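You operate a simulated robot arm through the tools that you are given. There is no shell and no other tool. Be economical: measure what you need, move in short steps, check, and stop when the job is done.

Carry out the task below with a simulated robot arm. There is one attempt and no reset: what you move stays moved.

Task
Fit the short blow cam from pocket 1 up and the long count cam from pocket 8 up.
Fine: turn the disc to 1 before the short cam, to 9 before the long one, and last to its stop.

Only the result counts: the job must be done as asked and must still hold three seconds after the hand-in. Knocking over, shifting, dropping, spilling or breaking anything else fails it.

Robot
A 6-joint arm with a fingered hand, hanging from a carriage that runs on a gantry, over the field with the corners [-1.023, 0.235], [-1.011, -1.045], [1.589, -1.022], [1.577, 0.258] (x, y) and turns from -4.904 to 7.086 rad about z. Base frame: it is fixed where the carriage stands at the start and does not move with it; the origin is on the floor, on the carriage's upright axis, x ahead of it, y to its left, z up. Lengths are in m, angles in rad, forces in N, time in s.
Its first joint turns from -2.897 to 2.897 rad. Places, roughly: steel disc [0.5, 0.4, 0.9]. Payload 4 kg.
Tool frame: the origin (TCP) lies between the finger pads and is the grasp point; the fingertips stand 0.03 m ahead of it; z points along the fingers, y is the line along which they close. The gripper opens to 0.104 m. The gripper's body begins 0.035 m behind the TCP. The gripper is a hand of 5 fingers: y runs from the thumb to the fingers, the wrist lies at [-0.015, -0.113, -0.19] in the tool frame.
Orientation is told as [roll, pitch, yaw] about the base's x, y, z axes, in that order, counted from this pose: with the fingers straight down and the wrist toward the robot, the tool's x, y and z point along [0, 1, 0], [1, 0, 0] and [0, 0, -1] of the base frame.

Tools
- The arm moves only by the tool arm_command. Its argument "rows" is a list of rows, each a list of 2 entries, a list of its own where there are three numbers: the shift along the tool's x, y, z in m, then the turn, a rotation vector about the tool's x, y, z in rad. In form: [[[dx, dy, dz], [wx, wy, wz]], ...]. A call has 1 to 20 rows; each row shifts and turns the commanded pose from where the row before left it, along the tool's axes as they then stand. A row lasts 0.2 s, in which the tool goes at most 0.05 m and 0.15 rad; a call with a longer step from one row to the next is refused whole. A pose out of reach is approached as far as the arm can. The call stops where the force on the tool passes 40 N (or 10 N more than at its start, if that is more) or the arm is blocked; 0.2 s more then pass. In this call time passes only in rows, and 0.2 s behind the last. The reply holds the time, the measured pose of the TCP, the force on the tool along the base axes, the opening and the grip force, in the units named above and with some noise, with the torque about the TCP (base axes, N m) and any sound that the robot's microphone picked up, and new pictures: "views" is both (left out), scene, wrist or none.
- Cameras (640 x 400 px; columns grow to the right, rows downward): "scene" is now at [0.2658, 0.0346, 1.6699]; the picture's right is [0.30, -0.95, 0.00], its down [-0.80, -0.25, -0.54] and it looks along [0.51, 0.16, -0.84] (base axes); focal length 272 px, centre (320, 200). "wrist" rides on the gripper at [0.06, -0.083, -0.12] in the tool frame; the picture's right is [-0.79, 0.29, -0.54], its down [-0.56, -0.71, 0.44] and it looks along [-0.26, 0.65, 0.72] (tool axes); focal length 234 px, centre (320, 200).
- lift_body(by): slides the trunk up (or, below 0, down) by that many m; the arm and the scene camera ride with it, the base frame stays. It gives what a move gives, with no picture.
- base_move(legs): drives the robot by 1 to 6 legs, each [ahead, left, turn to the left] in m, m and rad, along the robot's own axes; the way and the turn of a leg run together, so that a leg with both is an arc; at most 1.5 m and 3.142 rad a leg. The arm and the cameras ride along, it lands a little off, and it stops where it bumps. It keeps to its track: a leg is cut to what the track allows. It gives what a move gives, and a new picture of the scene camera.
- set_fingers(index, middle, ring, little, thumb_bend, thumb_turn): sets how far each is bent, from 0 (flat) to 1 (curled in); at 0.3 the hand is open as for a grip, at 0.7 the pads meet at the TCP. One left out holds its place. A second passes; each finger stops where it meets its share of the squeeze, and holds until it gets a number again. It is the only way to open and close the hand. It gives what a move gives, with no picture; readings hold the bend of each and the force on index, middle, ring, little, thumb and palm. thumb_turn goes from beside the hand (0) to across from the fingers (1), as for a grip.
- aim_head(pan, tilt): turns the head with the scene camera to pan (to the left, within 2.705 rad either way) and tilt (down, from -0.506 to 1.204), counted from straight ahead of the robot. It gives what a move gives, and a new picture of the scene camera.
- locate(camera, pixels): for up to 12 pixels [column, row] of the newest picture of that camera ("zoom" is the newest enlarged one), the place [x, y, z] in the base frame of the surface seen there, good to about 0.003 m, but the place of the scene camera against the robot may be out by one fixed shift of up to 0.018 m in any direction. The clock stands still meanwhile.
- inspect(camera, box): a new picture of the part [left, top, right, bottom] of that camera's present view, enlarged. The clock stands still meanwhile.
- job_done(): hands the job in; it is judged then, once.

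Go step by step. Measure first, check grasps and placings, and put right what went wrong. The budget is 80 turns and 260 pictures, counting those below and the enlarged ones. Unless the task says otherwise, let go and move clear before handing in, and close with one line.

The tools are called after "Request:" by a JSON object that holds its "method" and its "body". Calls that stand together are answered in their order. arm_command: Moves the arm, as the interface text tells. Its arguments: {"type":"object","properties":{"rows":{"type":"array","items":{"type":"array"}},"views":{"type":"string","enum":["both","scene","wrist","none"]}},"required":["rows"]} The other tools are called the same way: lift_body (by) slides the trunk up or down; set_fingers (index, middle, ring, little, thumb_bend, thumb_turn) moves the fingers one by one; base_move (legs) drives the base; aim_head (pan, tilt) turns the head that bears the scene camera; locate (camera, pixels) gives the place of the surface under pixels of a picture; inspect (camera, box) takes an enlarged picture of a part of a camera's view; job_done () hands the job in.

At the start:

```text
clock: 0.0
eef_pos: [0.6208, 0.2348, 1.2866]
orientation: [0.002, 0.0, 0.001]
contact_force: [0.3, 0.3, -0.9]
wrist_torque: [-0.01, 0.0, 0.02]
grip_width: 0.1038
grip_force: 0.1
shape: jaw
bend: [0.3, 0.3, 0.3, 0.3, 0.3, 0.97]
finger forces: [0.0, 0.0, 0.0, 0.0, 0.1, 0.1]
trunk travel left (down, up): [-0.4, 0.198]
robot x, y, heading: [0.0006, 0.0008, -0.003]
head pan, tilt: [0.305, 1.004]
```

scene: 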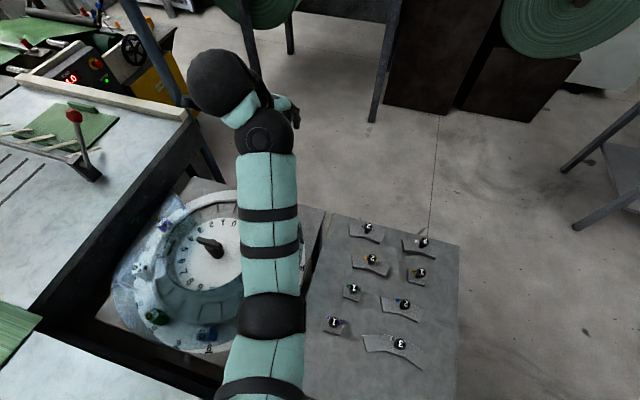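
wrist: 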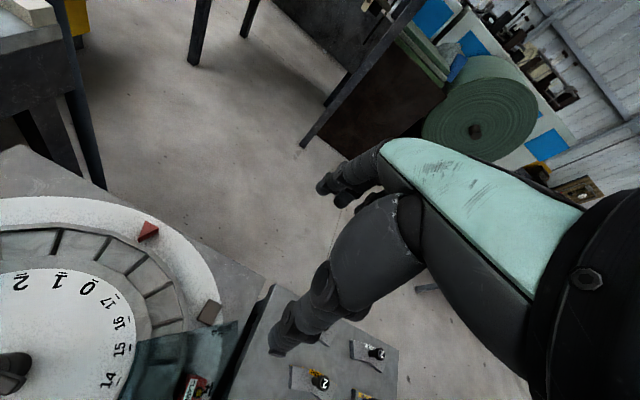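

The scene shows the disc dial around (210,250) and a tray of cams with numbered knobs at (330-460, 220-350). I will enlarge both to read them.

Request:
{"method": "inspect", "body": {"camera": "scene", "box": [300, 200, 470, 370]}}

Request:
{"method": "inspect", "body": {"camera": "scene", "box": [90, 170, 300, 380]}}

Request:
{"method": "locate", "body": {"camera": "scene", "pixels": [[333, 323], [400, 344], [353, 290], [405, 305], [420, 272], [372, 259], [423, 243], [368, 228], [210, 245], [218, 255], [195, 270], [150, 240]]}}

```text
2.35 times, centred on (385, 285) of scene
```

zoom: 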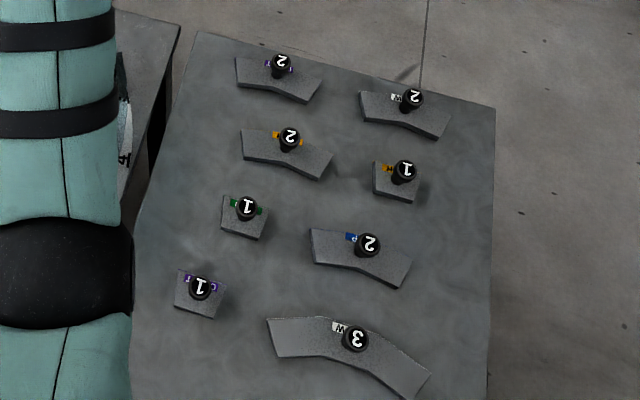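

```text
1.90 times, centred on (195, 275) of scene
```

zoom: 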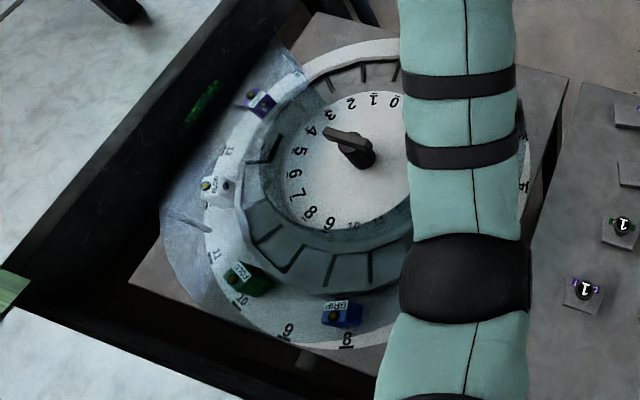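

```text
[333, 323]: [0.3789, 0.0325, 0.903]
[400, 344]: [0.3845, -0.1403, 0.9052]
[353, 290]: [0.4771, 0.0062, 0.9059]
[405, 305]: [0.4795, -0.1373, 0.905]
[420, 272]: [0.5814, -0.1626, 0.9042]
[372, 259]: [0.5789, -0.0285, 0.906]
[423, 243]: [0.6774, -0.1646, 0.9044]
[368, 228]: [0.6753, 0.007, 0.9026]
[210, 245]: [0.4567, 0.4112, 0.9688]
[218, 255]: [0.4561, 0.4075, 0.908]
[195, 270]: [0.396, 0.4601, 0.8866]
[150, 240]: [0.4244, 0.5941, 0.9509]
```

The cams carry numbers 1–3 and coloured lettered tabs; the disc is half hidden by the arm. I will move the carriage sideways to the right so the arm no longer covers the disc.

Request:
{"method": "base_move", "body": {"legs": [[0, 0, -0.9]]}}

Request:
{"method": "aim_head", "body": {"pan": 1.5, "tilt": 0.95}}

```text
clock: 2.7
eef_pos: [0.5722, -0.3375, 1.2878]
orientation: [0.001, 0.0, -0.895]
contact_force: [0.4, -0.5, -0.7]
wrist_torque: [-0.01, 0.03, 0.01]
grip_width: 0.1035
grip_force: 0.1
shape: jaw
bend: [0.3, 0.3, 0.3, 0.3, 0.3, 0.97]
finger forces: [0.0, 0.1, 0.0, 0.0, 0.0, 0.0]
trunk travel left (down, up): [-0.4, 0.198]
robot x, y, heading: [0.0023, 0.0002, -0.898]
head pan, tilt: [0.305, 1.004]
```

scene: 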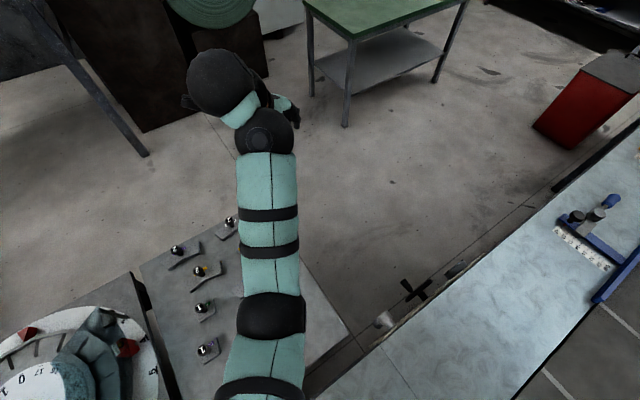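

```text
clock: 4.1
eef_pos: [0.5727, -0.3383, 1.2869]
orientation: [0.001, 0.0, -0.894]
contact_force: [-0.4, 0.3, 0.4]
wrist_torque: [-0.02, -0.03, 0.02]
grip_width: 0.1037
grip_force: 0.0
shape: jaw
bend: [0.3, 0.3, 0.3, 0.3, 0.3, 0.97]
finger forces: [0.1, 0.0, 0.0, 0.1, 0.0, 0.0]
trunk travel left (down, up): [-0.4, 0.198]
robot x, y, heading: [-0.001, 0.0023, -0.896]
head pan, tilt: [1.499, 0.949]
```

scene: 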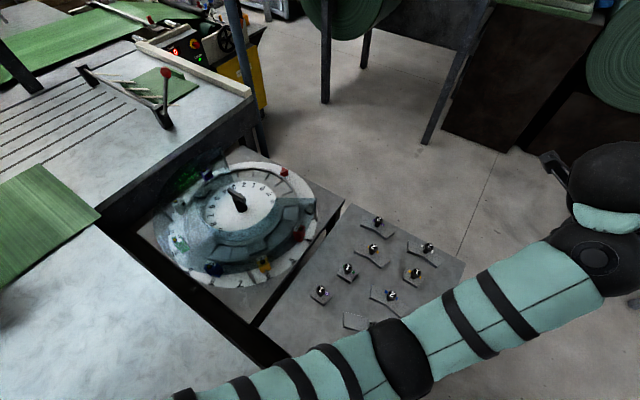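

The whole disc is now visible around (240,220), with cams at (340-440, 220-320). Enlarging.

Request:
{"method": "inspect", "body": {"camera": "scene", "box": [150, 150, 340, 290]}}

Request:
{"method": "inspect", "body": {"camera": "scene", "box": [180, 150, 250, 200]}}

Request:
{"method": "inspect", "body": {"camera": "scene", "box": [240, 155, 320, 245]}}

Request:
{"method": "inspect", "body": {"camera": "scene", "box": [160, 200, 290, 290]}}

Request:
{"method": "inspect", "body": {"camera": "scene", "box": [300, 205, 450, 315]}}

```text
2.86 times, centred on (245, 220) of scene
```

zoom: 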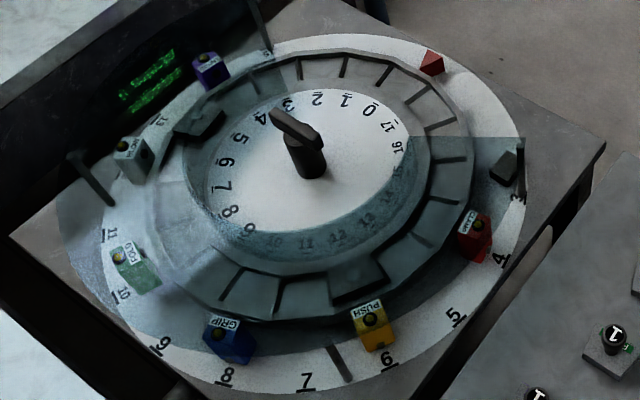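

```text
8.00 times, centred on (215, 175) of scene
```

zoom: 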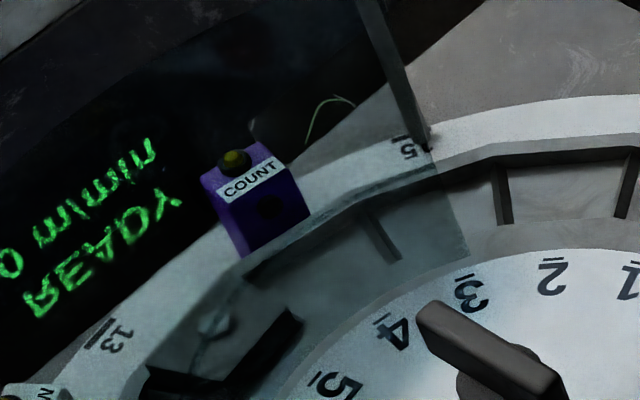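

```text
4.44 times, centred on (280, 200) of scene
```

zoom: 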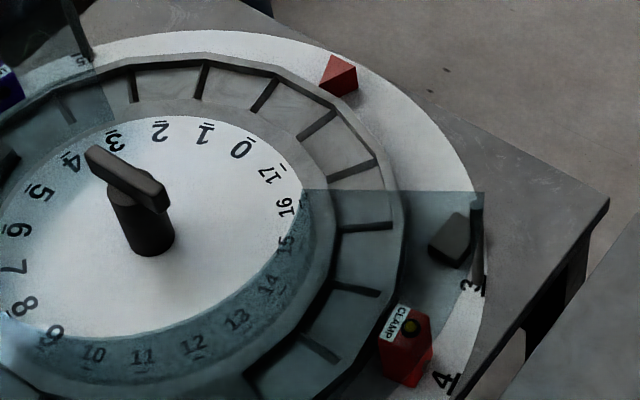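

```text
4.44 times, centred on (225, 245) of scene
```

zoom: 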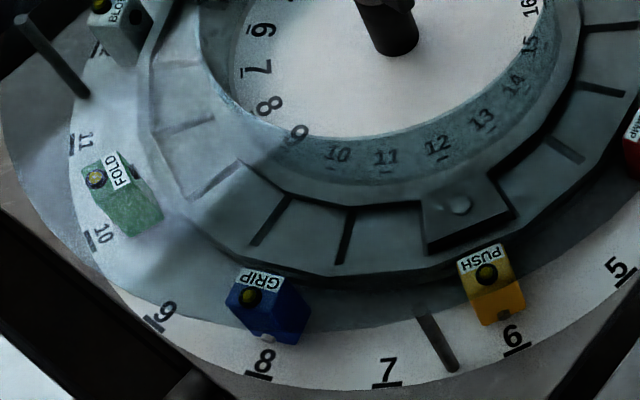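

```text
3.64 times, centred on (375, 260) of scene
```

zoom: 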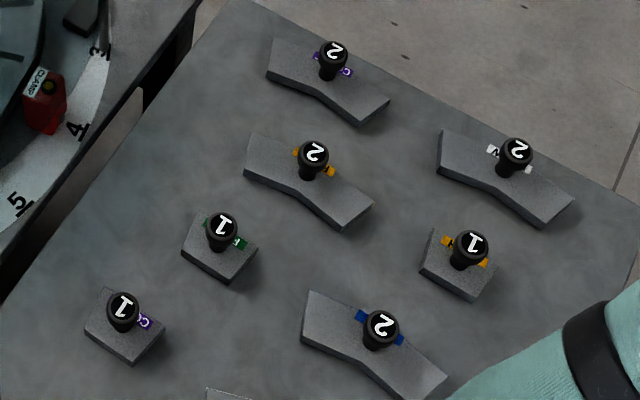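

White tabs (blow) appear on a 2 and a 3, and purple (count) on a 1 and a 2, so the short blow cam is white 2 and the long count cam is purple 2. I will locate the features on the disc in the enlarged picture.

Request:
{"method": "inspect", "body": {"camera": "scene", "box": [150, 150, 340, 290]}}

Request:
{"method": "locate", "body": {"camera": "zoom", "pixels": [[315, 150], [430, 62], [505, 165], [372, 108], [318, 100], [278, 103], [385, 75], [343, 66], [320, 75], [420, 95], [435, 125], [449, 161]]}}

Request:
{"method": "locate", "body": {"camera": "zoom", "pixels": [[358, 280], [200, 120], [285, 118], [303, 135], [270, 300], [250, 230], [310, 185], [540, 235], [478, 240], [372, 316], [355, 75], [402, 88]]}}

Request:
{"method": "locate", "body": {"camera": "scene", "pixels": [[325, 15], [415, 50], [600, 60], [480, 60], [180, 55], [250, 95], [150, 130], [600, 10], [420, 142], [545, 160], [60, 300], [250, 380]]}}

```text
2.86 times, centred on (245, 220) of scene
```

zoom: 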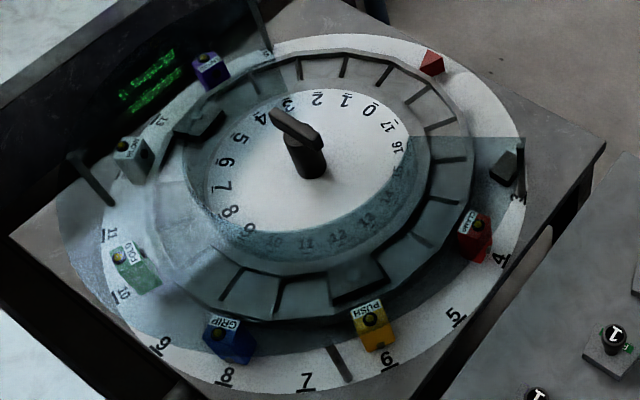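

```text
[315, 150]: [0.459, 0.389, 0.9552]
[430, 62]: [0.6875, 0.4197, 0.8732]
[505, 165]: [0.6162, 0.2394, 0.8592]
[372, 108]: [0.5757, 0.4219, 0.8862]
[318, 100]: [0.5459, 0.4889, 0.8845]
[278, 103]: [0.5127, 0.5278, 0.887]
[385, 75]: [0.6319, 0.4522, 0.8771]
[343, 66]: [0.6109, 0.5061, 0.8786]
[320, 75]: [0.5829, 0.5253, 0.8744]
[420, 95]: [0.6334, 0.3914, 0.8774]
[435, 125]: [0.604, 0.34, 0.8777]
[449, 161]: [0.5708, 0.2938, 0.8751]
```

```text
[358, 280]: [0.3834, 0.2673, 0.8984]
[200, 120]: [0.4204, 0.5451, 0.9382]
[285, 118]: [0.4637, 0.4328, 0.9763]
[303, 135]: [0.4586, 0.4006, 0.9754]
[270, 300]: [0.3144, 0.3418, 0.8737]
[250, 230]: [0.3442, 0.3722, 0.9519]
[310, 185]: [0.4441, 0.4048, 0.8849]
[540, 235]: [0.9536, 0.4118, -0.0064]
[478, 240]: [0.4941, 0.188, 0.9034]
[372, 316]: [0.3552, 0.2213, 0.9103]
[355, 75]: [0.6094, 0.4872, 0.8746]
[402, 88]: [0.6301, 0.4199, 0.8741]
```

```text
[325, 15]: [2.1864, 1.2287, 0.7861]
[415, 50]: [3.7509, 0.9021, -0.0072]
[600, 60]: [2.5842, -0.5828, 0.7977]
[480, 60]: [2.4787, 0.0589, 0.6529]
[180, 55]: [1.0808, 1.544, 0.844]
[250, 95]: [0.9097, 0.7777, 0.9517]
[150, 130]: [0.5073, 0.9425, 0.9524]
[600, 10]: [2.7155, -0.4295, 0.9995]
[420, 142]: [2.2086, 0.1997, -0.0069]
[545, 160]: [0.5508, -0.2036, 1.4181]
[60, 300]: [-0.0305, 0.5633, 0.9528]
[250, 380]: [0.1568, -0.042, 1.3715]
```

Stored poses: disc axis ≈ (0.457,0.403), pocket 0 at the red pointer (~5°), numbers run counter-clockwise 20° apiece. Next I bring the wrist camera over the disc for a close look.

Request:
{"method": "base_move", "body": {"legs": [[0, 0, 0.896], [-0.22, 0.15, 0]]}}

Request:
{"method": "arm_command", "body": {"rows": [[[0, 0, 0], [0, 0, 0]]], "views": "wrist"}}

Request:
{"method": "inspect", "body": {"camera": "wrist", "box": [160, 100, 480, 300]}}

```text
clock: 8.3
eef_pos: [0.3966, 0.3846, 1.287]
orientation: [-0.001, 0.001, 0.006]
contact_force: [0.4, 0.3, -0.6]
wrist_torque: [0.0, 0.0, 0.0]
grip_width: 0.1036
grip_force: 0.0
shape: jaw
bend: [0.3, 0.3, 0.3, 0.3, 0.3, 0.97]
finger forces: [0.0, 0.0, 0.1, 0.0, 0.0, 0.1]
trunk travel left (down, up): [-0.4, 0.198]
robot x, y, heading: [-0.2223, 0.1464, 0.005]
head pan, tilt: [1.499, 0.949]
```

scene: 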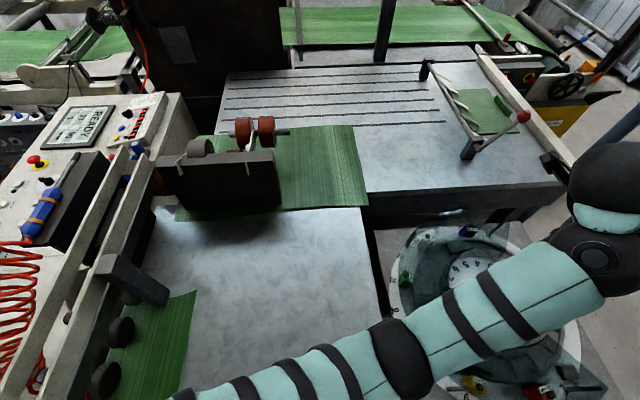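

```text
clock: 8.7
eef_pos: [0.3971, 0.3862, 1.2865]
orientation: [0.001, 0.002, 0.004]
contact_force: [-0.3, 0.0, 0.1]
wrist_torque: [0.06, -0.02, -0.02]
grip_width: 0.1036
grip_force: 0.1
shape: jaw
bend: [0.3, 0.3, 0.3, 0.3, 0.3, 0.97]
finger forces: [0.1, 0.0, 0.1, 0.0, 0.0, 0.0]
trunk travel left (down, up): [-0.4, 0.198]
robot x, y, heading: [-0.2255, 0.1507, 0.005]
head pan, tilt: [1.499, 0.949]
```

wrist: 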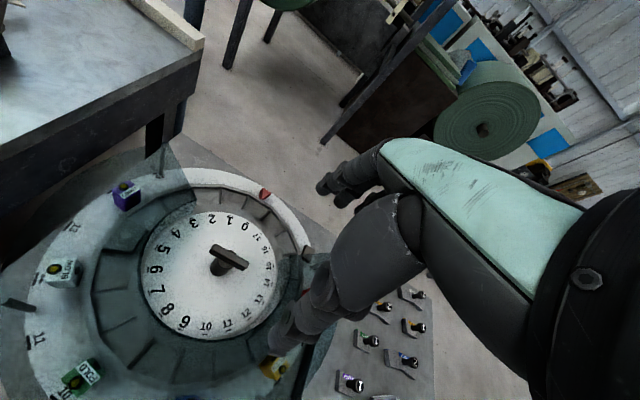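

```text
2.00 times, centred on (320, 200) of wrist
```

zoom: 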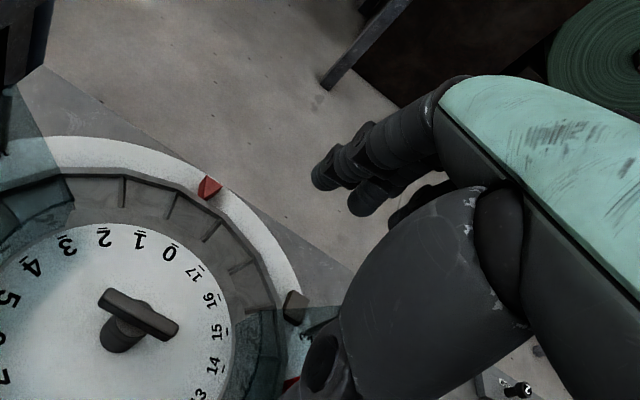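

The wrist camera sees the dial well: handle (225,262), red pointer (264,193). I'll locate these free of the scene camera's shift.

Request:
{"method": "inspect", "body": {"camera": "wrist", "box": [80, 160, 320, 310]}}

Request:
{"method": "locate", "body": {"camera": "wrist", "pixels": [[264, 193], [222, 252], [240, 262], [213, 250], [244, 266], [222, 271], [230, 219], [185, 322], [163, 235], [306, 250], [388, 306], [418, 294]]}}

Request:
{"method": "inspect", "body": {"camera": "wrist", "box": [320, 270, 440, 345]}}

```text
2.67 times, centred on (200, 235) of wrist
```

zoom: 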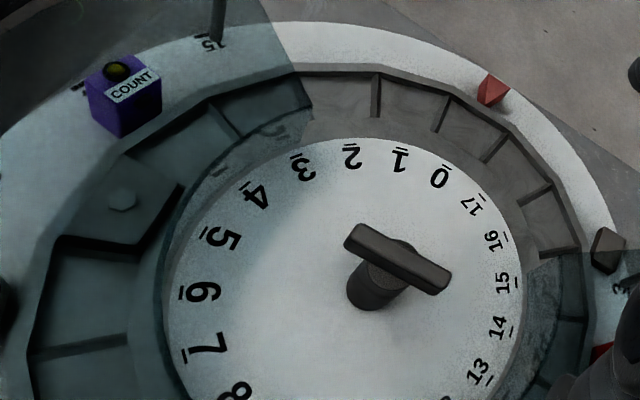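

```text
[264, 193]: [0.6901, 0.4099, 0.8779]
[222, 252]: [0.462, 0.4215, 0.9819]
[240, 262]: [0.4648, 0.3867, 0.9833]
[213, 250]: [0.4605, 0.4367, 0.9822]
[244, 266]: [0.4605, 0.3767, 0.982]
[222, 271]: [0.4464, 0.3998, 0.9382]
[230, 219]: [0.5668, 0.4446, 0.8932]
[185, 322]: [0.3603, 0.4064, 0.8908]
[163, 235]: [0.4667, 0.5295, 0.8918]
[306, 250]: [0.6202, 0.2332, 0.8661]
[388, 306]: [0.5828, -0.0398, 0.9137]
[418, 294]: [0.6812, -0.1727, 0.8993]
```

```text
5.33 times, centred on (380, 308) of wrist
```

zoom: 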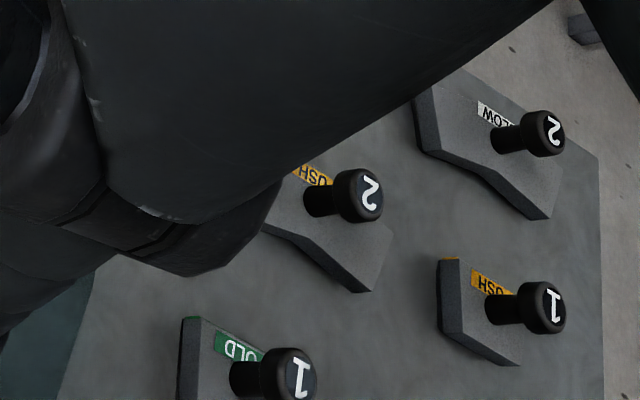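

The wrist picture puts the handle's bar at x≈0.461, y 0.377–0.437, top z 0.983, with pocket 0 exactly at the pointer. Before lowering the trunk I'll check what stands beneath and beside the carriage.

Request:
{"method": "locate", "body": {"camera": "scene", "pixels": [[180, 330], [100, 370], [130, 280], [40, 340], [220, 170], [160, 110], [480, 150], [370, 250], [220, 380], [510, 60], [60, 230], [300, 300]]}}

Request:
{"method": "aim_head", "body": {"pan": 2.6, "tilt": 1.2}}

Request:
{"method": "aim_head", "body": {"pan": -1.5, "tilt": 1.2}}

```text
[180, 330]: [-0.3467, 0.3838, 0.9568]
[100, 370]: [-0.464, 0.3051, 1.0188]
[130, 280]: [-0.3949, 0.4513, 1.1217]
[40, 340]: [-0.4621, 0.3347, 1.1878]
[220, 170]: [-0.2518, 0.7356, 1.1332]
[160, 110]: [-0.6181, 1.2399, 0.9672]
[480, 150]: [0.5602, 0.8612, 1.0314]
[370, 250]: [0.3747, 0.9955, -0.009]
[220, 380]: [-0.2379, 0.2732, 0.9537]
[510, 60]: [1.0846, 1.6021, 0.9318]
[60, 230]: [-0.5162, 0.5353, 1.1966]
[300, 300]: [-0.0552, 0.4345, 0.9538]
```

```text
clock: 10.1
eef_pos: [0.3969, 0.3852, 1.2877]
orientation: [0.0, 0.001, 0.006]
contact_force: [0.6, 0.2, 0.9]
wrist_torque: [0.01, -0.01, -0.01]
grip_width: 0.1035
grip_force: 0.0
shape: jaw
bend: [0.3, 0.3, 0.3, 0.3, 0.3, 0.97]
finger forces: [0.0, 0.0, 0.0, 0.0, 0.0, 0.1]
trunk travel left (down, up): [-0.4, 0.198]
robot x, y, heading: [-0.2243, 0.1446, 0.002]
head pan, tilt: [2.601, 1.201]
```

scene: 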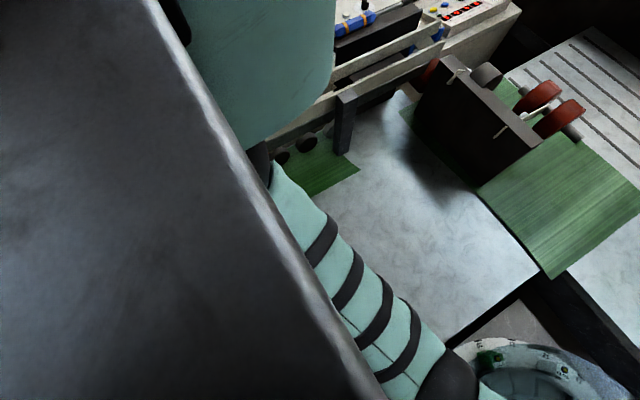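

```text
clock: 13.4
eef_pos: [0.3965, 0.3854, 1.2874]
orientation: [0.0, -0.001, 0.006]
contact_force: [0.9, 0.8, 0.3]
wrist_torque: [0.02, -0.01, -0.01]
grip_width: 0.1035
grip_force: 0.0
shape: jaw
bend: [0.3, 0.3, 0.3, 0.3, 0.3, 0.97]
finger forces: [0.0, 0.0, 0.0, 0.1, 0.0, 0.0]
trunk travel left (down, up): [-0.4, 0.198]
robot x, y, heading: [-0.2193, 0.1446, 0.011]
head pan, tilt: [-1.499, 1.201]
```

scene: 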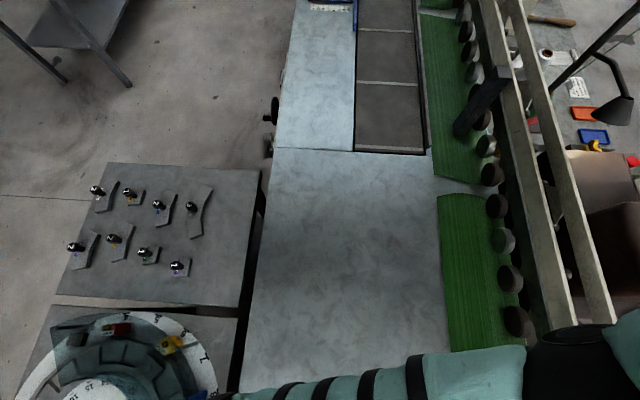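

Bench and rail (z up to 1.19 at x≈-0.46) sit under the carriage here, so lowering is better done from the open floor side at +x, which is also the guard's window side. I'll drive over there and turn round to heading 2.4.

Request:
{"method": "base_move", "body": {"legs": [[1.4, -0.5, 0], [0, 0, 1.2], [0, 0, 1.2]]}}

Request:
{"method": "aim_head", "body": {"pan": 0.5, "tilt": 0.95}}

Request:
{"method": "arm_command", "body": {"rows": [[[0, 0, 0], [0, 0, 0]]], "views": "wrist"}}

```text
clock: 26.8
eef_pos: [0.563, -0.1108, 1.2883]
orientation: [0.0, 0.0, 2.444]
contact_force: [0.4, -0.4, -0.5]
wrist_torque: [0.0, 0.02, 0.03]
grip_width: 0.1037
grip_force: 0.0
shape: jaw
bend: [0.3, 0.3, 0.3, 0.3, 0.3, 0.97]
finger forces: [0.1, 0.1, 0.0, 0.0, 0.1, 0.0]
trunk travel left (down, up): [-0.4, 0.198]
robot x, y, heading: [1.1917, -0.3311, 2.446]
head pan, tilt: [-1.499, 1.201]
```

scene: 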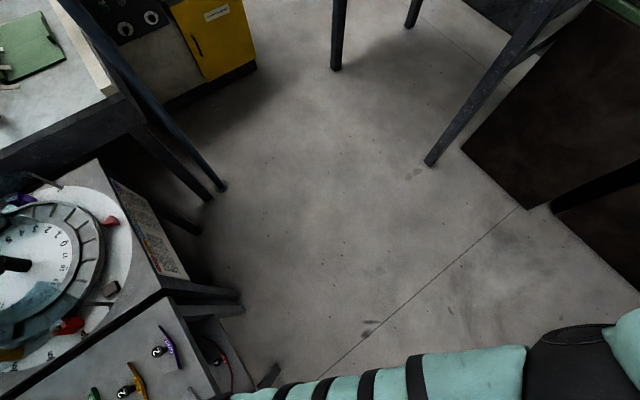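

```text
clock: 28.7
eef_pos: [0.5635, -0.111, 1.2865]
orientation: [0.0, 0.001, 2.444]
contact_force: [-0.1, 0.8, -0.1]
wrist_torque: [0.01, 0.0, 0.01]
grip_width: 0.1036
grip_force: 0.1
shape: jaw
bend: [0.3, 0.3, 0.3, 0.3, 0.3, 0.97]
finger forces: [0.0, 0.0, 0.1, 0.0, 0.1, 0.1]
trunk travel left (down, up): [-0.4, 0.198]
robot x, y, heading: [1.1912, -0.3321, 2.444]
head pan, tilt: [0.499, 0.949]
```

scene: 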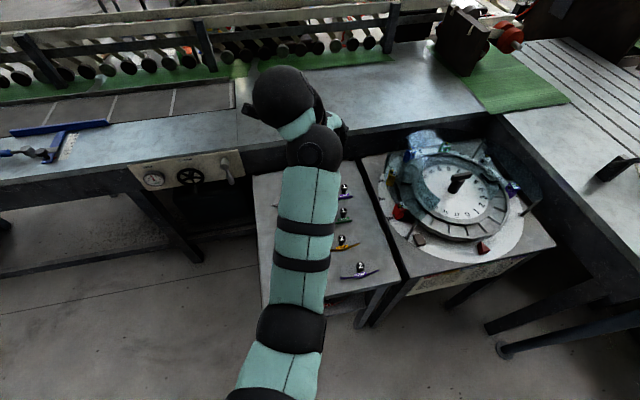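

```text
clock: 29.1
eef_pos: [0.5624, -0.1106, 1.2858]
orientation: [-0.001, -0.001, 2.446]
contact_force: [0.2, 0.7, -1.0]
wrist_torque: [0.0, -0.02, 0.02]
grip_width: 0.1036
grip_force: 0.1
shape: jaw
bend: [0.3, 0.3, 0.3, 0.3, 0.3, 0.97]
finger forces: [0.0, 0.0, 0.1, 0.1, 0.0, 0.1]
trunk travel left (down, up): [-0.4, 0.198]
robot x, y, heading: [1.1872, -0.3284, 2.442]
head pan, tilt: [0.499, 0.949]
```

wrist: 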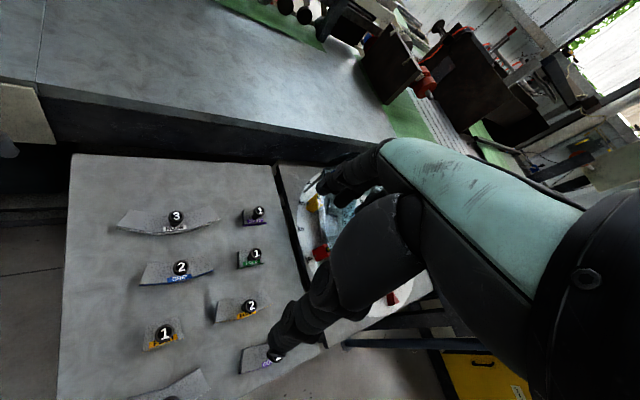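

There's a plate with writing on the disc stand's front (scene about (470,270)). I'll enlarge it and the disc.

Request:
{"method": "inspect", "body": {"camera": "scene", "box": [360, 120, 560, 300]}}

Request:
{"method": "inspect", "body": {"camera": "scene", "box": [400, 245, 530, 305]}}

Request:
{"method": "aim_head", "body": {"pan": 0, "tilt": 0.95}}

Request:
{"method": "inspect", "body": {"camera": "scene", "box": [240, 100, 500, 280]}}

```text
2.22 times, centred on (460, 210) of scene
```

zoom: 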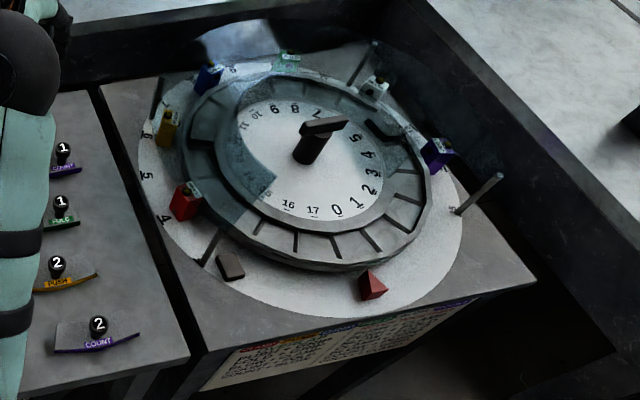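

```text
4.92 times, centred on (465, 275) of scene
```

zoom: 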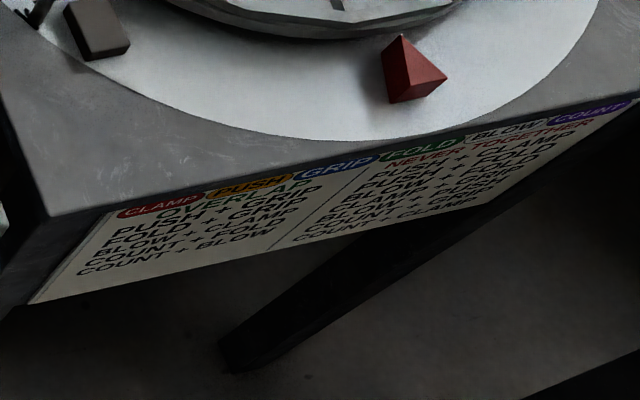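

```text
clock: 30.1
eef_pos: [0.5647, -0.1111, 1.2861]
orientation: [-0.001, 0.0, 2.445]
contact_force: [0.2, 0.4, -0.3]
wrist_torque: [0.01, -0.01, 0.03]
grip_width: 0.1037
grip_force: 0.0
shape: jaw
bend: [0.3, 0.3, 0.3, 0.3, 0.3, 0.97]
finger forces: [0.0, 0.0, 0.1, 0.0, 0.0, 0.0]
trunk travel left (down, up): [-0.4, 0.198]
robot x, y, heading: [1.1918, -0.3288, 2.441]
head pan, tilt: [0.0, 0.949]
```

scene: 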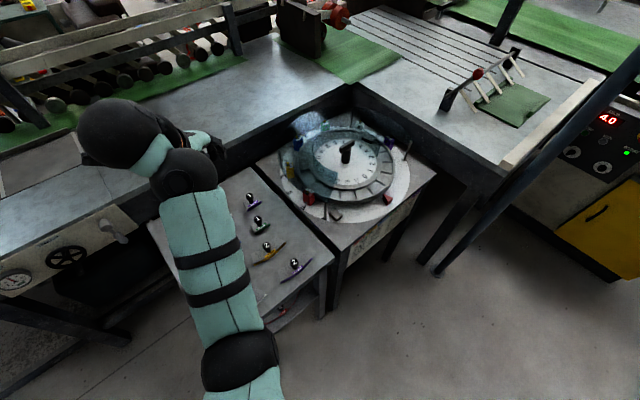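

```text
2.22 times, centred on (370, 190) of scene
```

zoom: 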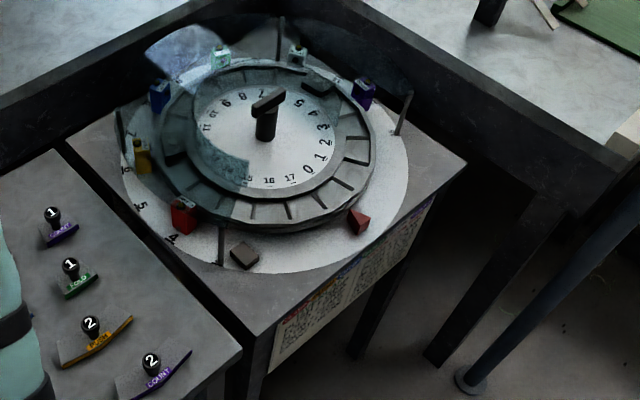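

The disc at 0 has its bar along base y. I'll drive so the TCP stands above the handle, then turn the tool by +0.70 about base z so the fingers straddle the bar.

Request:
{"method": "base_move", "body": {"legs": [[0.411, -0.33, 0]]}}

Request:
{"method": "arm_command", "body": {"rows": [[[0, 0, 0], [0, 0, -0.14]], [[0, 0, 0], [0, 0, -0.14]], [[0, 0, 0], [0, 0, -0.14]], [[0, 0, 0], [0, 0, -0.14]], [[0, 0, 0], [0, 0, -0.14]]], "views": "both"}}

```text
clock: 33.1
eef_pos: [0.4622, 0.4122, 1.2868]
orientation: [0.001, -0.003, 2.438]
contact_force: [0.0, 0.2, -0.4]
wrist_torque: [0.03, 0.01, -0.02]
grip_width: 0.1035
grip_force: 0.0
shape: jaw
bend: [0.3, 0.3, 0.3, 0.3, 0.3, 0.97]
finger forces: [0.1, 0.0, 0.0, 0.0, 0.0, 0.1]
trunk travel left (down, up): [-0.4, 0.198]
robot x, y, heading: [1.0916, 0.1862, 2.435]
head pan, tilt: [0.0, 0.949]
```

scene: 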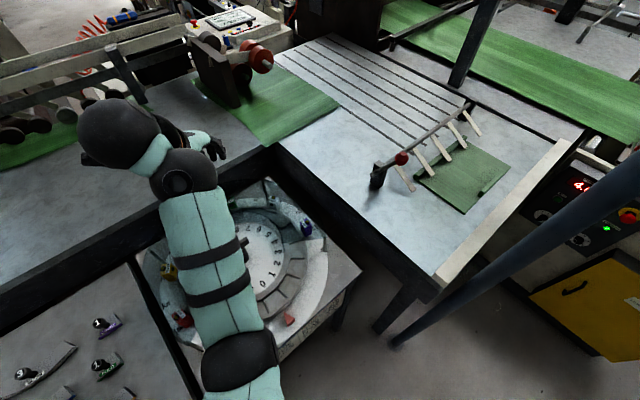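

```text
clock: 34.3
eef_pos: [0.4628, 0.4123, 1.287]
orientation: [0.003, 0.001, 3.137]
contact_force: [-0.3, -0.1, -0.9]
wrist_torque: [-0.03, 0.02, 0.03]
grip_width: 0.1035
grip_force: 0.0
shape: jaw
bend: [0.3, 0.3, 0.3, 0.3, 0.3, 0.97]
finger forces: [0.0, 0.0, 0.1, 0.0, 0.0, 0.0]
trunk travel left (down, up): [-0.4, 0.198]
robot x, y, heading: [1.0857, 0.1899, 2.434]
head pan, tilt: [0.0, 0.949]
```

scene: 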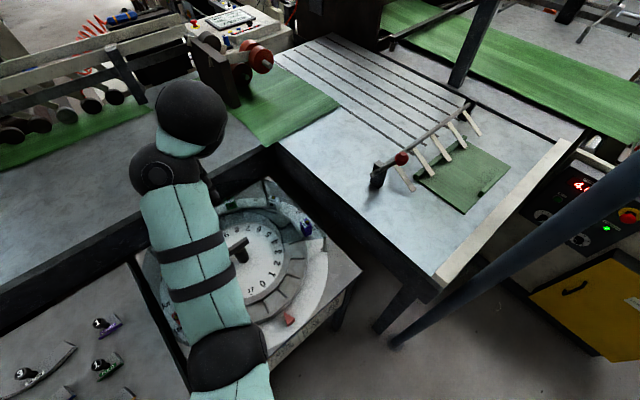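
wrist: 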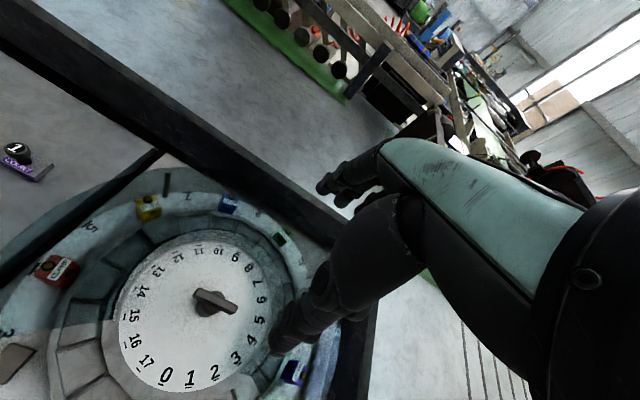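

Tool yaw is now π. I'll relocate the bar from this side and check the heights of the arm's links for the descent.

Request:
{"method": "locate", "body": {"camera": "wrist", "pixels": [[197, 293], [236, 309], [217, 299], [207, 309], [165, 376], [190, 378], [110, 305]]}}

Request:
{"method": "locate", "body": {"camera": "scene", "pixels": [[180, 220], [210, 300], [165, 165], [190, 110], [225, 360]]}}

Request:
{"method": "inspect", "body": {"camera": "wrist", "box": [100, 220, 320, 390]}}

```text
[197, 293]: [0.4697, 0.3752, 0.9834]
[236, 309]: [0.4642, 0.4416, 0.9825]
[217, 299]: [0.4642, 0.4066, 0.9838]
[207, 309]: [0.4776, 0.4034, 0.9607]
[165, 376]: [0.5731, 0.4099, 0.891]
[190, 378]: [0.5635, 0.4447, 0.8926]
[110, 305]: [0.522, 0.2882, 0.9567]
```

```text
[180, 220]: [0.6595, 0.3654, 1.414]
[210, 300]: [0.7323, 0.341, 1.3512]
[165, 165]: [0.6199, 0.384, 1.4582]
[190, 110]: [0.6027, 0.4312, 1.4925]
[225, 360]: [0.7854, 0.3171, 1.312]
```

```text
2.35 times, centred on (210, 305) of wrist
```

zoom: 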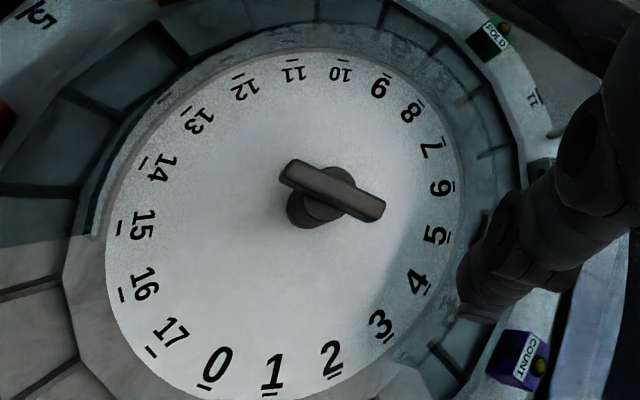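

Bar centre is (0.464,0.407), top z 0.983. I'll lower the trunk 0.2 m and correct TCP y by 5 mm, then look at clearances.

Request:
{"method": "lift_body", "body": {"by": -0.2}}

Request:
{"method": "arm_command", "body": {"rows": [[[0.005, 0, 0], [0, 0, 0]]], "views": "both"}}

```text
clock: 36.5
eef_pos: [0.4627, 0.4128, 1.0885]
orientation: [0.0, 0.0, 3.136]
contact_force: [0.0, -0.5, 0.3]
wrist_torque: [-0.02, 0.01, 0.01]
grip_width: 0.1035
grip_force: 0.1
shape: jaw
bend: [0.3, 0.3, 0.3, 0.3, 0.3, 0.97]
finger forces: [0.0, 0.0, 0.1, 0.0, 0.0, 0.0]
trunk travel left (down, up): [-0.2, 0.398]
robot x, y, heading: [1.0884, 0.1898, 2.43]
head pan, tilt: [0.0, 0.949]
```

```text
clock: 36.9
eef_pos: [0.4642, 0.4082, 1.0857]
orientation: [-0.001, 0.0, 3.137]
contact_force: [0.3, 0.1, -0.8]
wrist_torque: [-0.01, 0.01, 0.01]
grip_width: 0.1039
grip_force: 0.0
shape: jaw
bend: [0.3, 0.3, 0.3, 0.3, 0.3, 0.97]
finger forces: [0.0, 0.0, 0.1, 0.1, 0.1, 0.1]
trunk travel left (down, up): [-0.2, 0.398]
robot x, y, heading: [1.0874, 0.1887, 2.434]
head pan, tilt: [0.0, 0.949]
```

scene: 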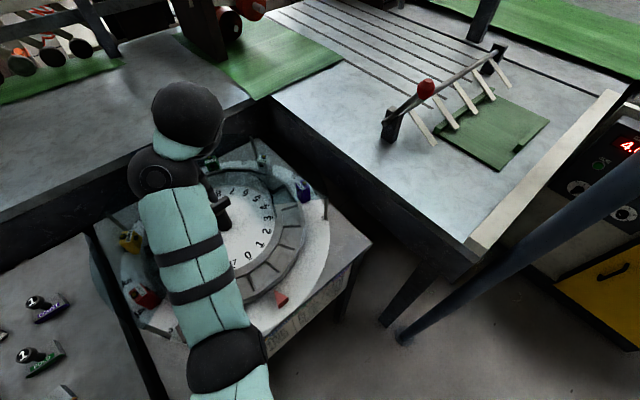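
wrist: 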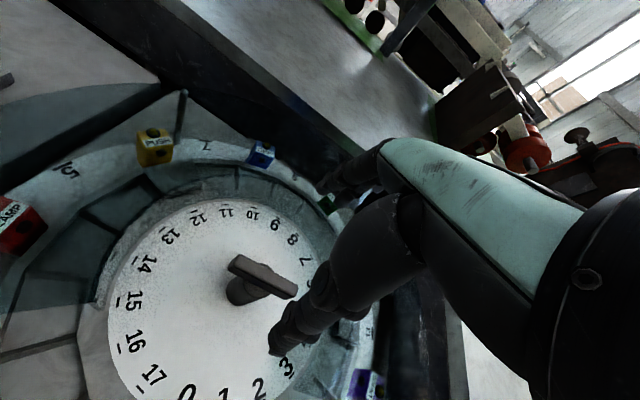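

Clearance looks fine; the arm lies over the open window side. I'll check the elbow height, and lower a further part with the arm itself to see whether the elbow lifts.

Request:
{"method": "locate", "body": {"camera": "scene", "pixels": [[225, 355], [258, 350], [205, 285], [180, 215]]}}

Request:
{"method": "arm_command", "body": {"rows": [[[0, 0, 0.02], [0, 0, 0]], [[0, 0, 0.02], [0, 0, 0]], [[0, 0, 0.02], [0, 0, 0]]], "views": "scene"}}

Request:
{"method": "locate", "body": {"camera": "scene", "pixels": [[225, 355], [258, 350], [205, 285], [180, 215]]}}

```text
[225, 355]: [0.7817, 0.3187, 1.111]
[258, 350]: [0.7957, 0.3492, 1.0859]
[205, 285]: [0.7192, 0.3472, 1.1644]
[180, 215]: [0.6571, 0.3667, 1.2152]
```

```text
clock: 37.4
eef_pos: [0.4623, 0.4085, 1.0602]
orientation: [0.007, -0.001, 3.125]
contact_force: [-1.0, -0.9, 0.7]
wrist_torque: [0.0, -0.18, -0.14]
grip_width: 0.1035
grip_force: 0.1
shape: jaw
bend: [0.3, 0.3, 0.3, 0.3, 0.3, 0.97]
finger forces: [0.1, 0.0, 0.0, 0.0, 0.0, 0.0]
trunk travel left (down, up): [-0.2, 0.398]
robot x, y, heading: [1.0884, 0.1933, 2.434]
head pan, tilt: [0.0, 0.949]
stopped in row 2: the force on the tool passed its limit at 63 N (the readings are from after the stop); the commanded pose is now the measured one
```

scene: 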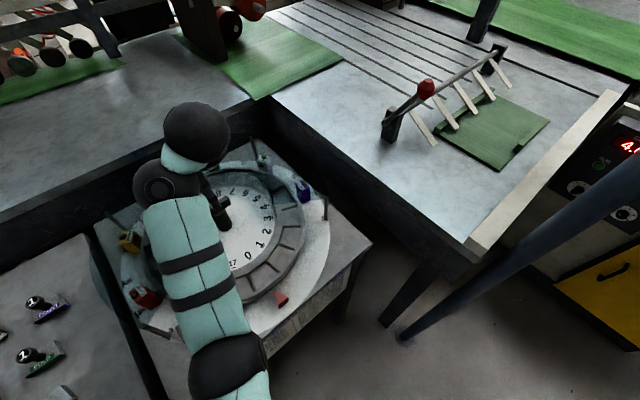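

```text
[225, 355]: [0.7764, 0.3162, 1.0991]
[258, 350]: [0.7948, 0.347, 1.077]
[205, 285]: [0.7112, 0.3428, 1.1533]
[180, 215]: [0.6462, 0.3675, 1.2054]
```

A 63 N contact stopped the arm at TCP z 1.06, higher than I expected. I'll look with the wrist camera before anything else.

Request:
{"method": "inspect", "body": {"camera": "wrist", "box": [140, 130, 460, 400]}}

Request:
{"method": "inspect", "body": {"camera": "scene", "box": [110, 80, 340, 310]}}

```text
1.48 times, centred on (300, 265) of wrist
```

zoom: 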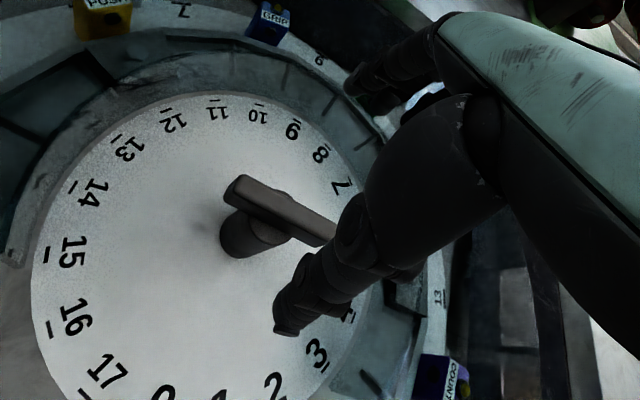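

```text
1.74 times, centred on (225, 195) of scene
```

zoom: 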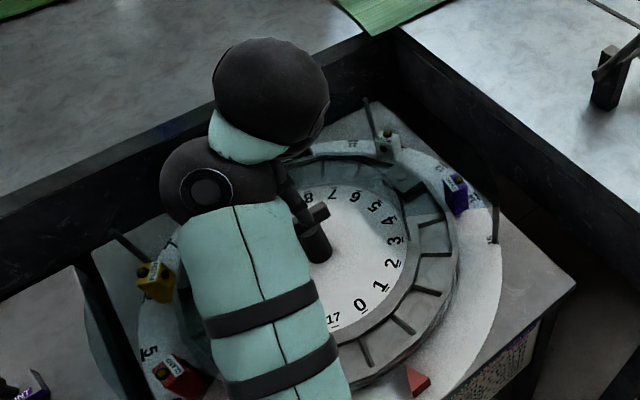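

Nothing touches the fingertips in the picture (bar at zoom (280,210) is 5 cm beyond). I'll raise slightly and probe again in small steps to tell contact from an arm limit.

Request:
{"method": "arm_command", "body": {"rows": [[[0, 0, -0.01], [0, 0, 0]], [[0, 0, 0], [0, 0, 0]]], "views": "none"}}

Request:
{"method": "arm_command", "body": {"rows": [[[0, 0, 0.005], [0, 0, 0]], [[0, 0, 0.005], [0, 0, 0]], [[0, 0, 0.005], [0, 0, 0]], [[0, 0, 0.005], [0, 0, 0]]], "views": "wrist"}}

```text
clock: 38.0
eef_pos: [0.4634, 0.4092, 1.0703]
orientation: [0.009, 0.0, 3.126]
contact_force: [-0.1, -0.2, -0.1]
wrist_torque: [0.02, -0.01, 0.0]
grip_width: 0.1036
grip_force: 0.1
shape: jaw
bend: [0.3, 0.3, 0.3, 0.3, 0.3, 0.97]
finger forces: [0.0, 0.0, 0.0, 0.0, 0.0, 0.1]
trunk travel left (down, up): [-0.2, 0.398]
robot x, y, heading: [1.0903, 0.1866, 2.436]
head pan, tilt: [0.0, 0.949]
```

```text
clock: 38.9
eef_pos: [0.4632, 0.4082, 1.0547]
orientation: [0.012, -0.003, 3.117]
contact_force: [-11.2, -0.6, -1.8]
wrist_torque: [0.17, -1.36, -0.75]
grip_width: 0.1037
grip_force: 0.2
shape: jaw
bend: [0.3, 0.3, 0.3, 0.3, 0.3, 0.97]
finger forces: [0.0, 0.0, 0.0, 0.1, 0.0, 0.0]
trunk travel left (down, up): [-0.2, 0.398]
robot x, y, heading: [1.0901, 0.1855, 2.44]
head pan, tilt: [0.0, 0.949]
stopped in row 4: the force on the tool passed its limit at 50 N (the readings are from after the stop); the commanded pose is now the measured one
```

wrist: 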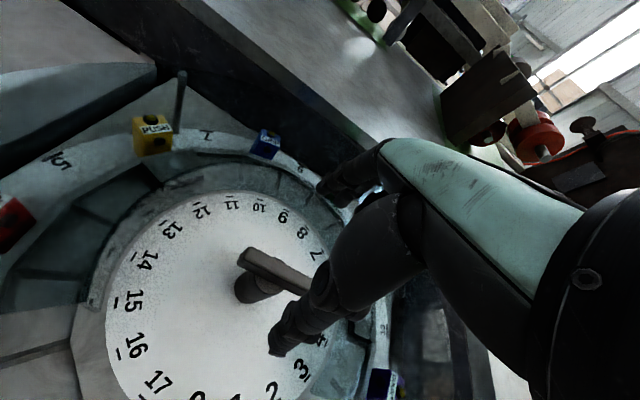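

The force (−11 N in x, torque) points to a spot about 12 cm above the TCP on the wrist side: the hand is touching its own forearm, not the machine. I'll go back up with the arm and lower with the trunk instead.

Request:
{"method": "arm_command", "body": {"rows": [[[0, 0, -0.015], [0, 0.006, -0.012]], [[0, 0, -0.016], [0, 0.006, -0.01]], [[0, 0, 0], [0, 0, 0]]], "views": "none"}}

Request:
{"method": "lift_body", "body": {"by": -0.08}}

Request:
{"method": "arm_command", "body": {"rows": [[[0, 0, 0], [0, 0, 0]]], "views": "both"}}

```text
clock: 39.3
eef_pos: [0.4633, 0.4078, 1.0692]
orientation: [0.017, -0.006, 3.121]
contact_force: [-4.6, -2.1, 2.0]
wrist_torque: [0.13, -0.7, -0.44]
grip_width: 0.1038
grip_force: 0.2
shape: jaw
bend: [0.3, 0.3, 0.3, 0.3, 0.3, 0.97]
finger forces: [0.0, 0.0, 0.0, 0.0, 0.0, 0.1]
trunk travel left (down, up): [-0.2, 0.398]
robot x, y, heading: [1.0897, 0.1909, 2.439]
head pan, tilt: [0.0, 0.949]
stopped in row 2: the force on the tool passed its limit at 50 N (the readings are from after the stop); the commanded pose is now the measured one
```

```text
clock: 40.4
eef_pos: [0.4628, 0.4104, 0.9893]
orientation: [0.017, -0.006, 3.122]
contact_force: [-6.8, -1.4, -0.2]
wrist_torque: [0.19, -0.86, -0.54]
grip_width: 0.1037
grip_force: 0.1
shape: jaw
bend: [0.3, 0.3, 0.3, 0.3, 0.3, 0.97]
finger forces: [0.1, 0.0, 0.0, 0.0, 0.1, 0.1]
trunk travel left (down, up): [-0.12, 0.478]
robot x, y, heading: [1.0895, 0.1937, 2.435]
head pan, tilt: [0.0, 0.949]
```

```text
clock: 40.8
eef_pos: [0.4631, 0.4091, 0.9884]
orientation: [0.016, -0.004, 3.122]
contact_force: [-6.3, -1.0, -0.4]
wrist_torque: [0.17, -0.85, -0.54]
grip_width: 0.1038
grip_force: 0.1
shape: jaw
bend: [0.3, 0.3, 0.3, 0.3, 0.3, 0.97]
finger forces: [0.1, 0.1, 0.1, 0.0, 0.1, 0.1]
trunk travel left (down, up): [-0.12, 0.478]
robot x, y, heading: [1.0906, 0.1928, 2.434]
head pan, tilt: [0.0, 0.949]
```

scene: 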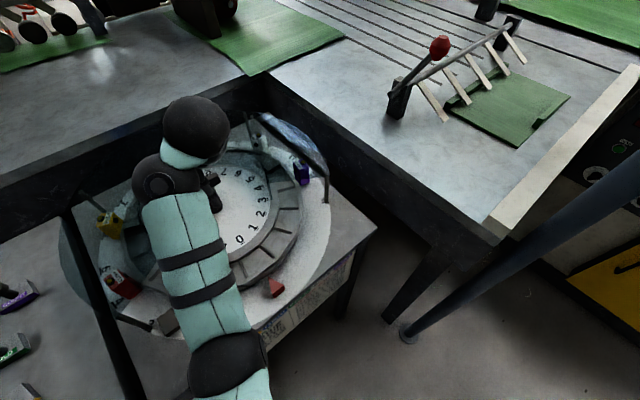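
wrist: 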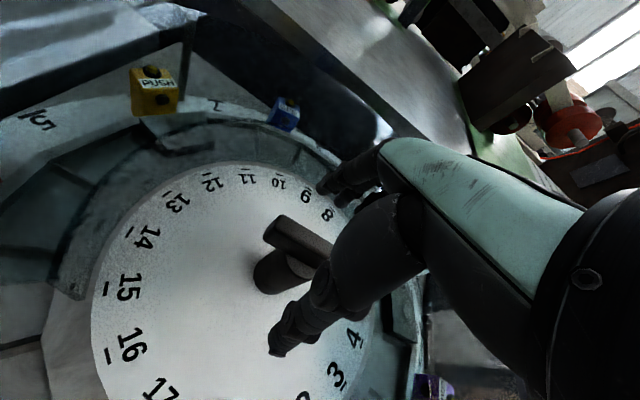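

The residual −6 N rides along with the trunk, so it is indeed the hand on its own forearm and will ease as I turn clockwise. The bar is under the TCP; lower 16 mm more and close the hand.

Request:
{"method": "lift_body", "body": {"by": -0.016}}

Request:
{"method": "set_fingers", "body": {"index": 0.7, "middle": 0.7, "ring": 0.7, "little": 0.7, "thumb_bend": 0.7}}

Request:
{"method": "arm_command", "body": {"rows": [[[0, 0, 0], [0, 0, 0]]], "views": "both"}}

```text
clock: 41.5
eef_pos: [0.464, 0.4092, 0.9714]
orientation: [0.016, -0.006, 3.123]
contact_force: [-6.5, -2.2, 0.5]
wrist_torque: [0.22, -0.92, -0.59]
grip_width: 0.1036
grip_force: 0.1
shape: jaw
bend: [0.3, 0.3, 0.3, 0.3, 0.3, 0.97]
finger forces: [0.1, 0.0, 0.0, 0.0, 0.0, 0.0]
trunk travel left (down, up): [-0.104, 0.494]
robot x, y, heading: [1.091, 0.1941, 2.437]
head pan, tilt: [0.0, 0.949]
```

```text
clock: 42.5
eef_pos: [0.4616, 0.4086, 0.9728]
orientation: [0.016, -0.004, 3.123]
contact_force: [-9.2, 0.2, -2.6]
wrist_torque: [0.22, -0.72, -0.47]
grip_width: 0.0288
grip_force: 11.8
shape: fingers
bend: [0.61, 0.64, 0.69, 0.7, 0.59, 0.97]
finger forces: [6.6, 5.7, 0.7, 0.0, 10.0, 0.0]
trunk travel left (down, up): [-0.104, 0.494]
robot x, y, heading: [1.0857, 0.1921, 2.434]
head pan, tilt: [0.0, 0.949]
```

```text
clock: 42.9
eef_pos: [0.463, 0.4085, 0.9716]
orientation: [0.016, -0.006, 3.123]
contact_force: [-8.8, 0.5, -3.8]
wrist_torque: [0.22, -0.71, -0.46]
grip_width: 0.0294
grip_force: 11.9
shape: fingers
bend: [0.61, 0.64, 0.69, 0.7, 0.6, 0.97]
finger forces: [6.6, 5.8, 0.9, 0.1, 9.8, 0.0]
trunk travel left (down, up): [-0.104, 0.494]
robot x, y, heading: [1.09, 0.1881, 2.438]
head pan, tilt: [0.0, 0.949]
```

scene: 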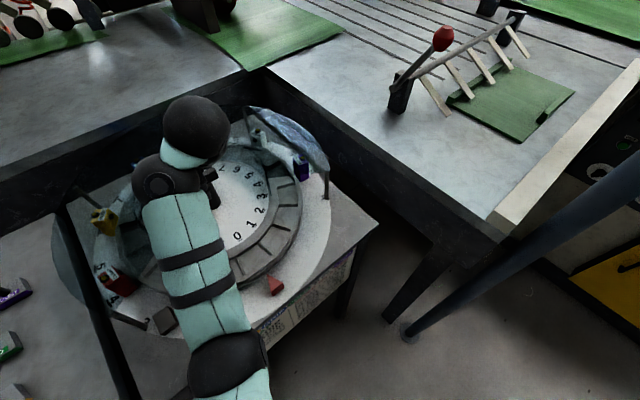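
wrist: 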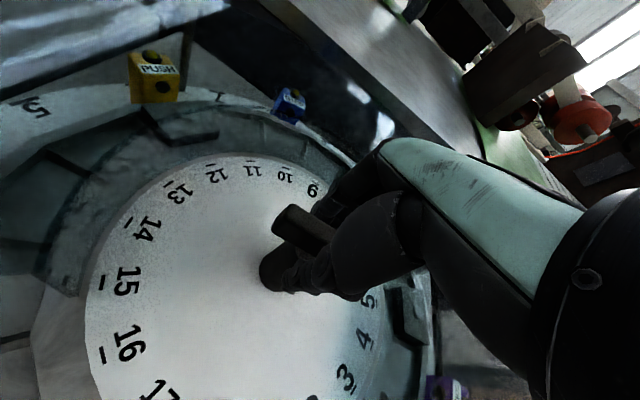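

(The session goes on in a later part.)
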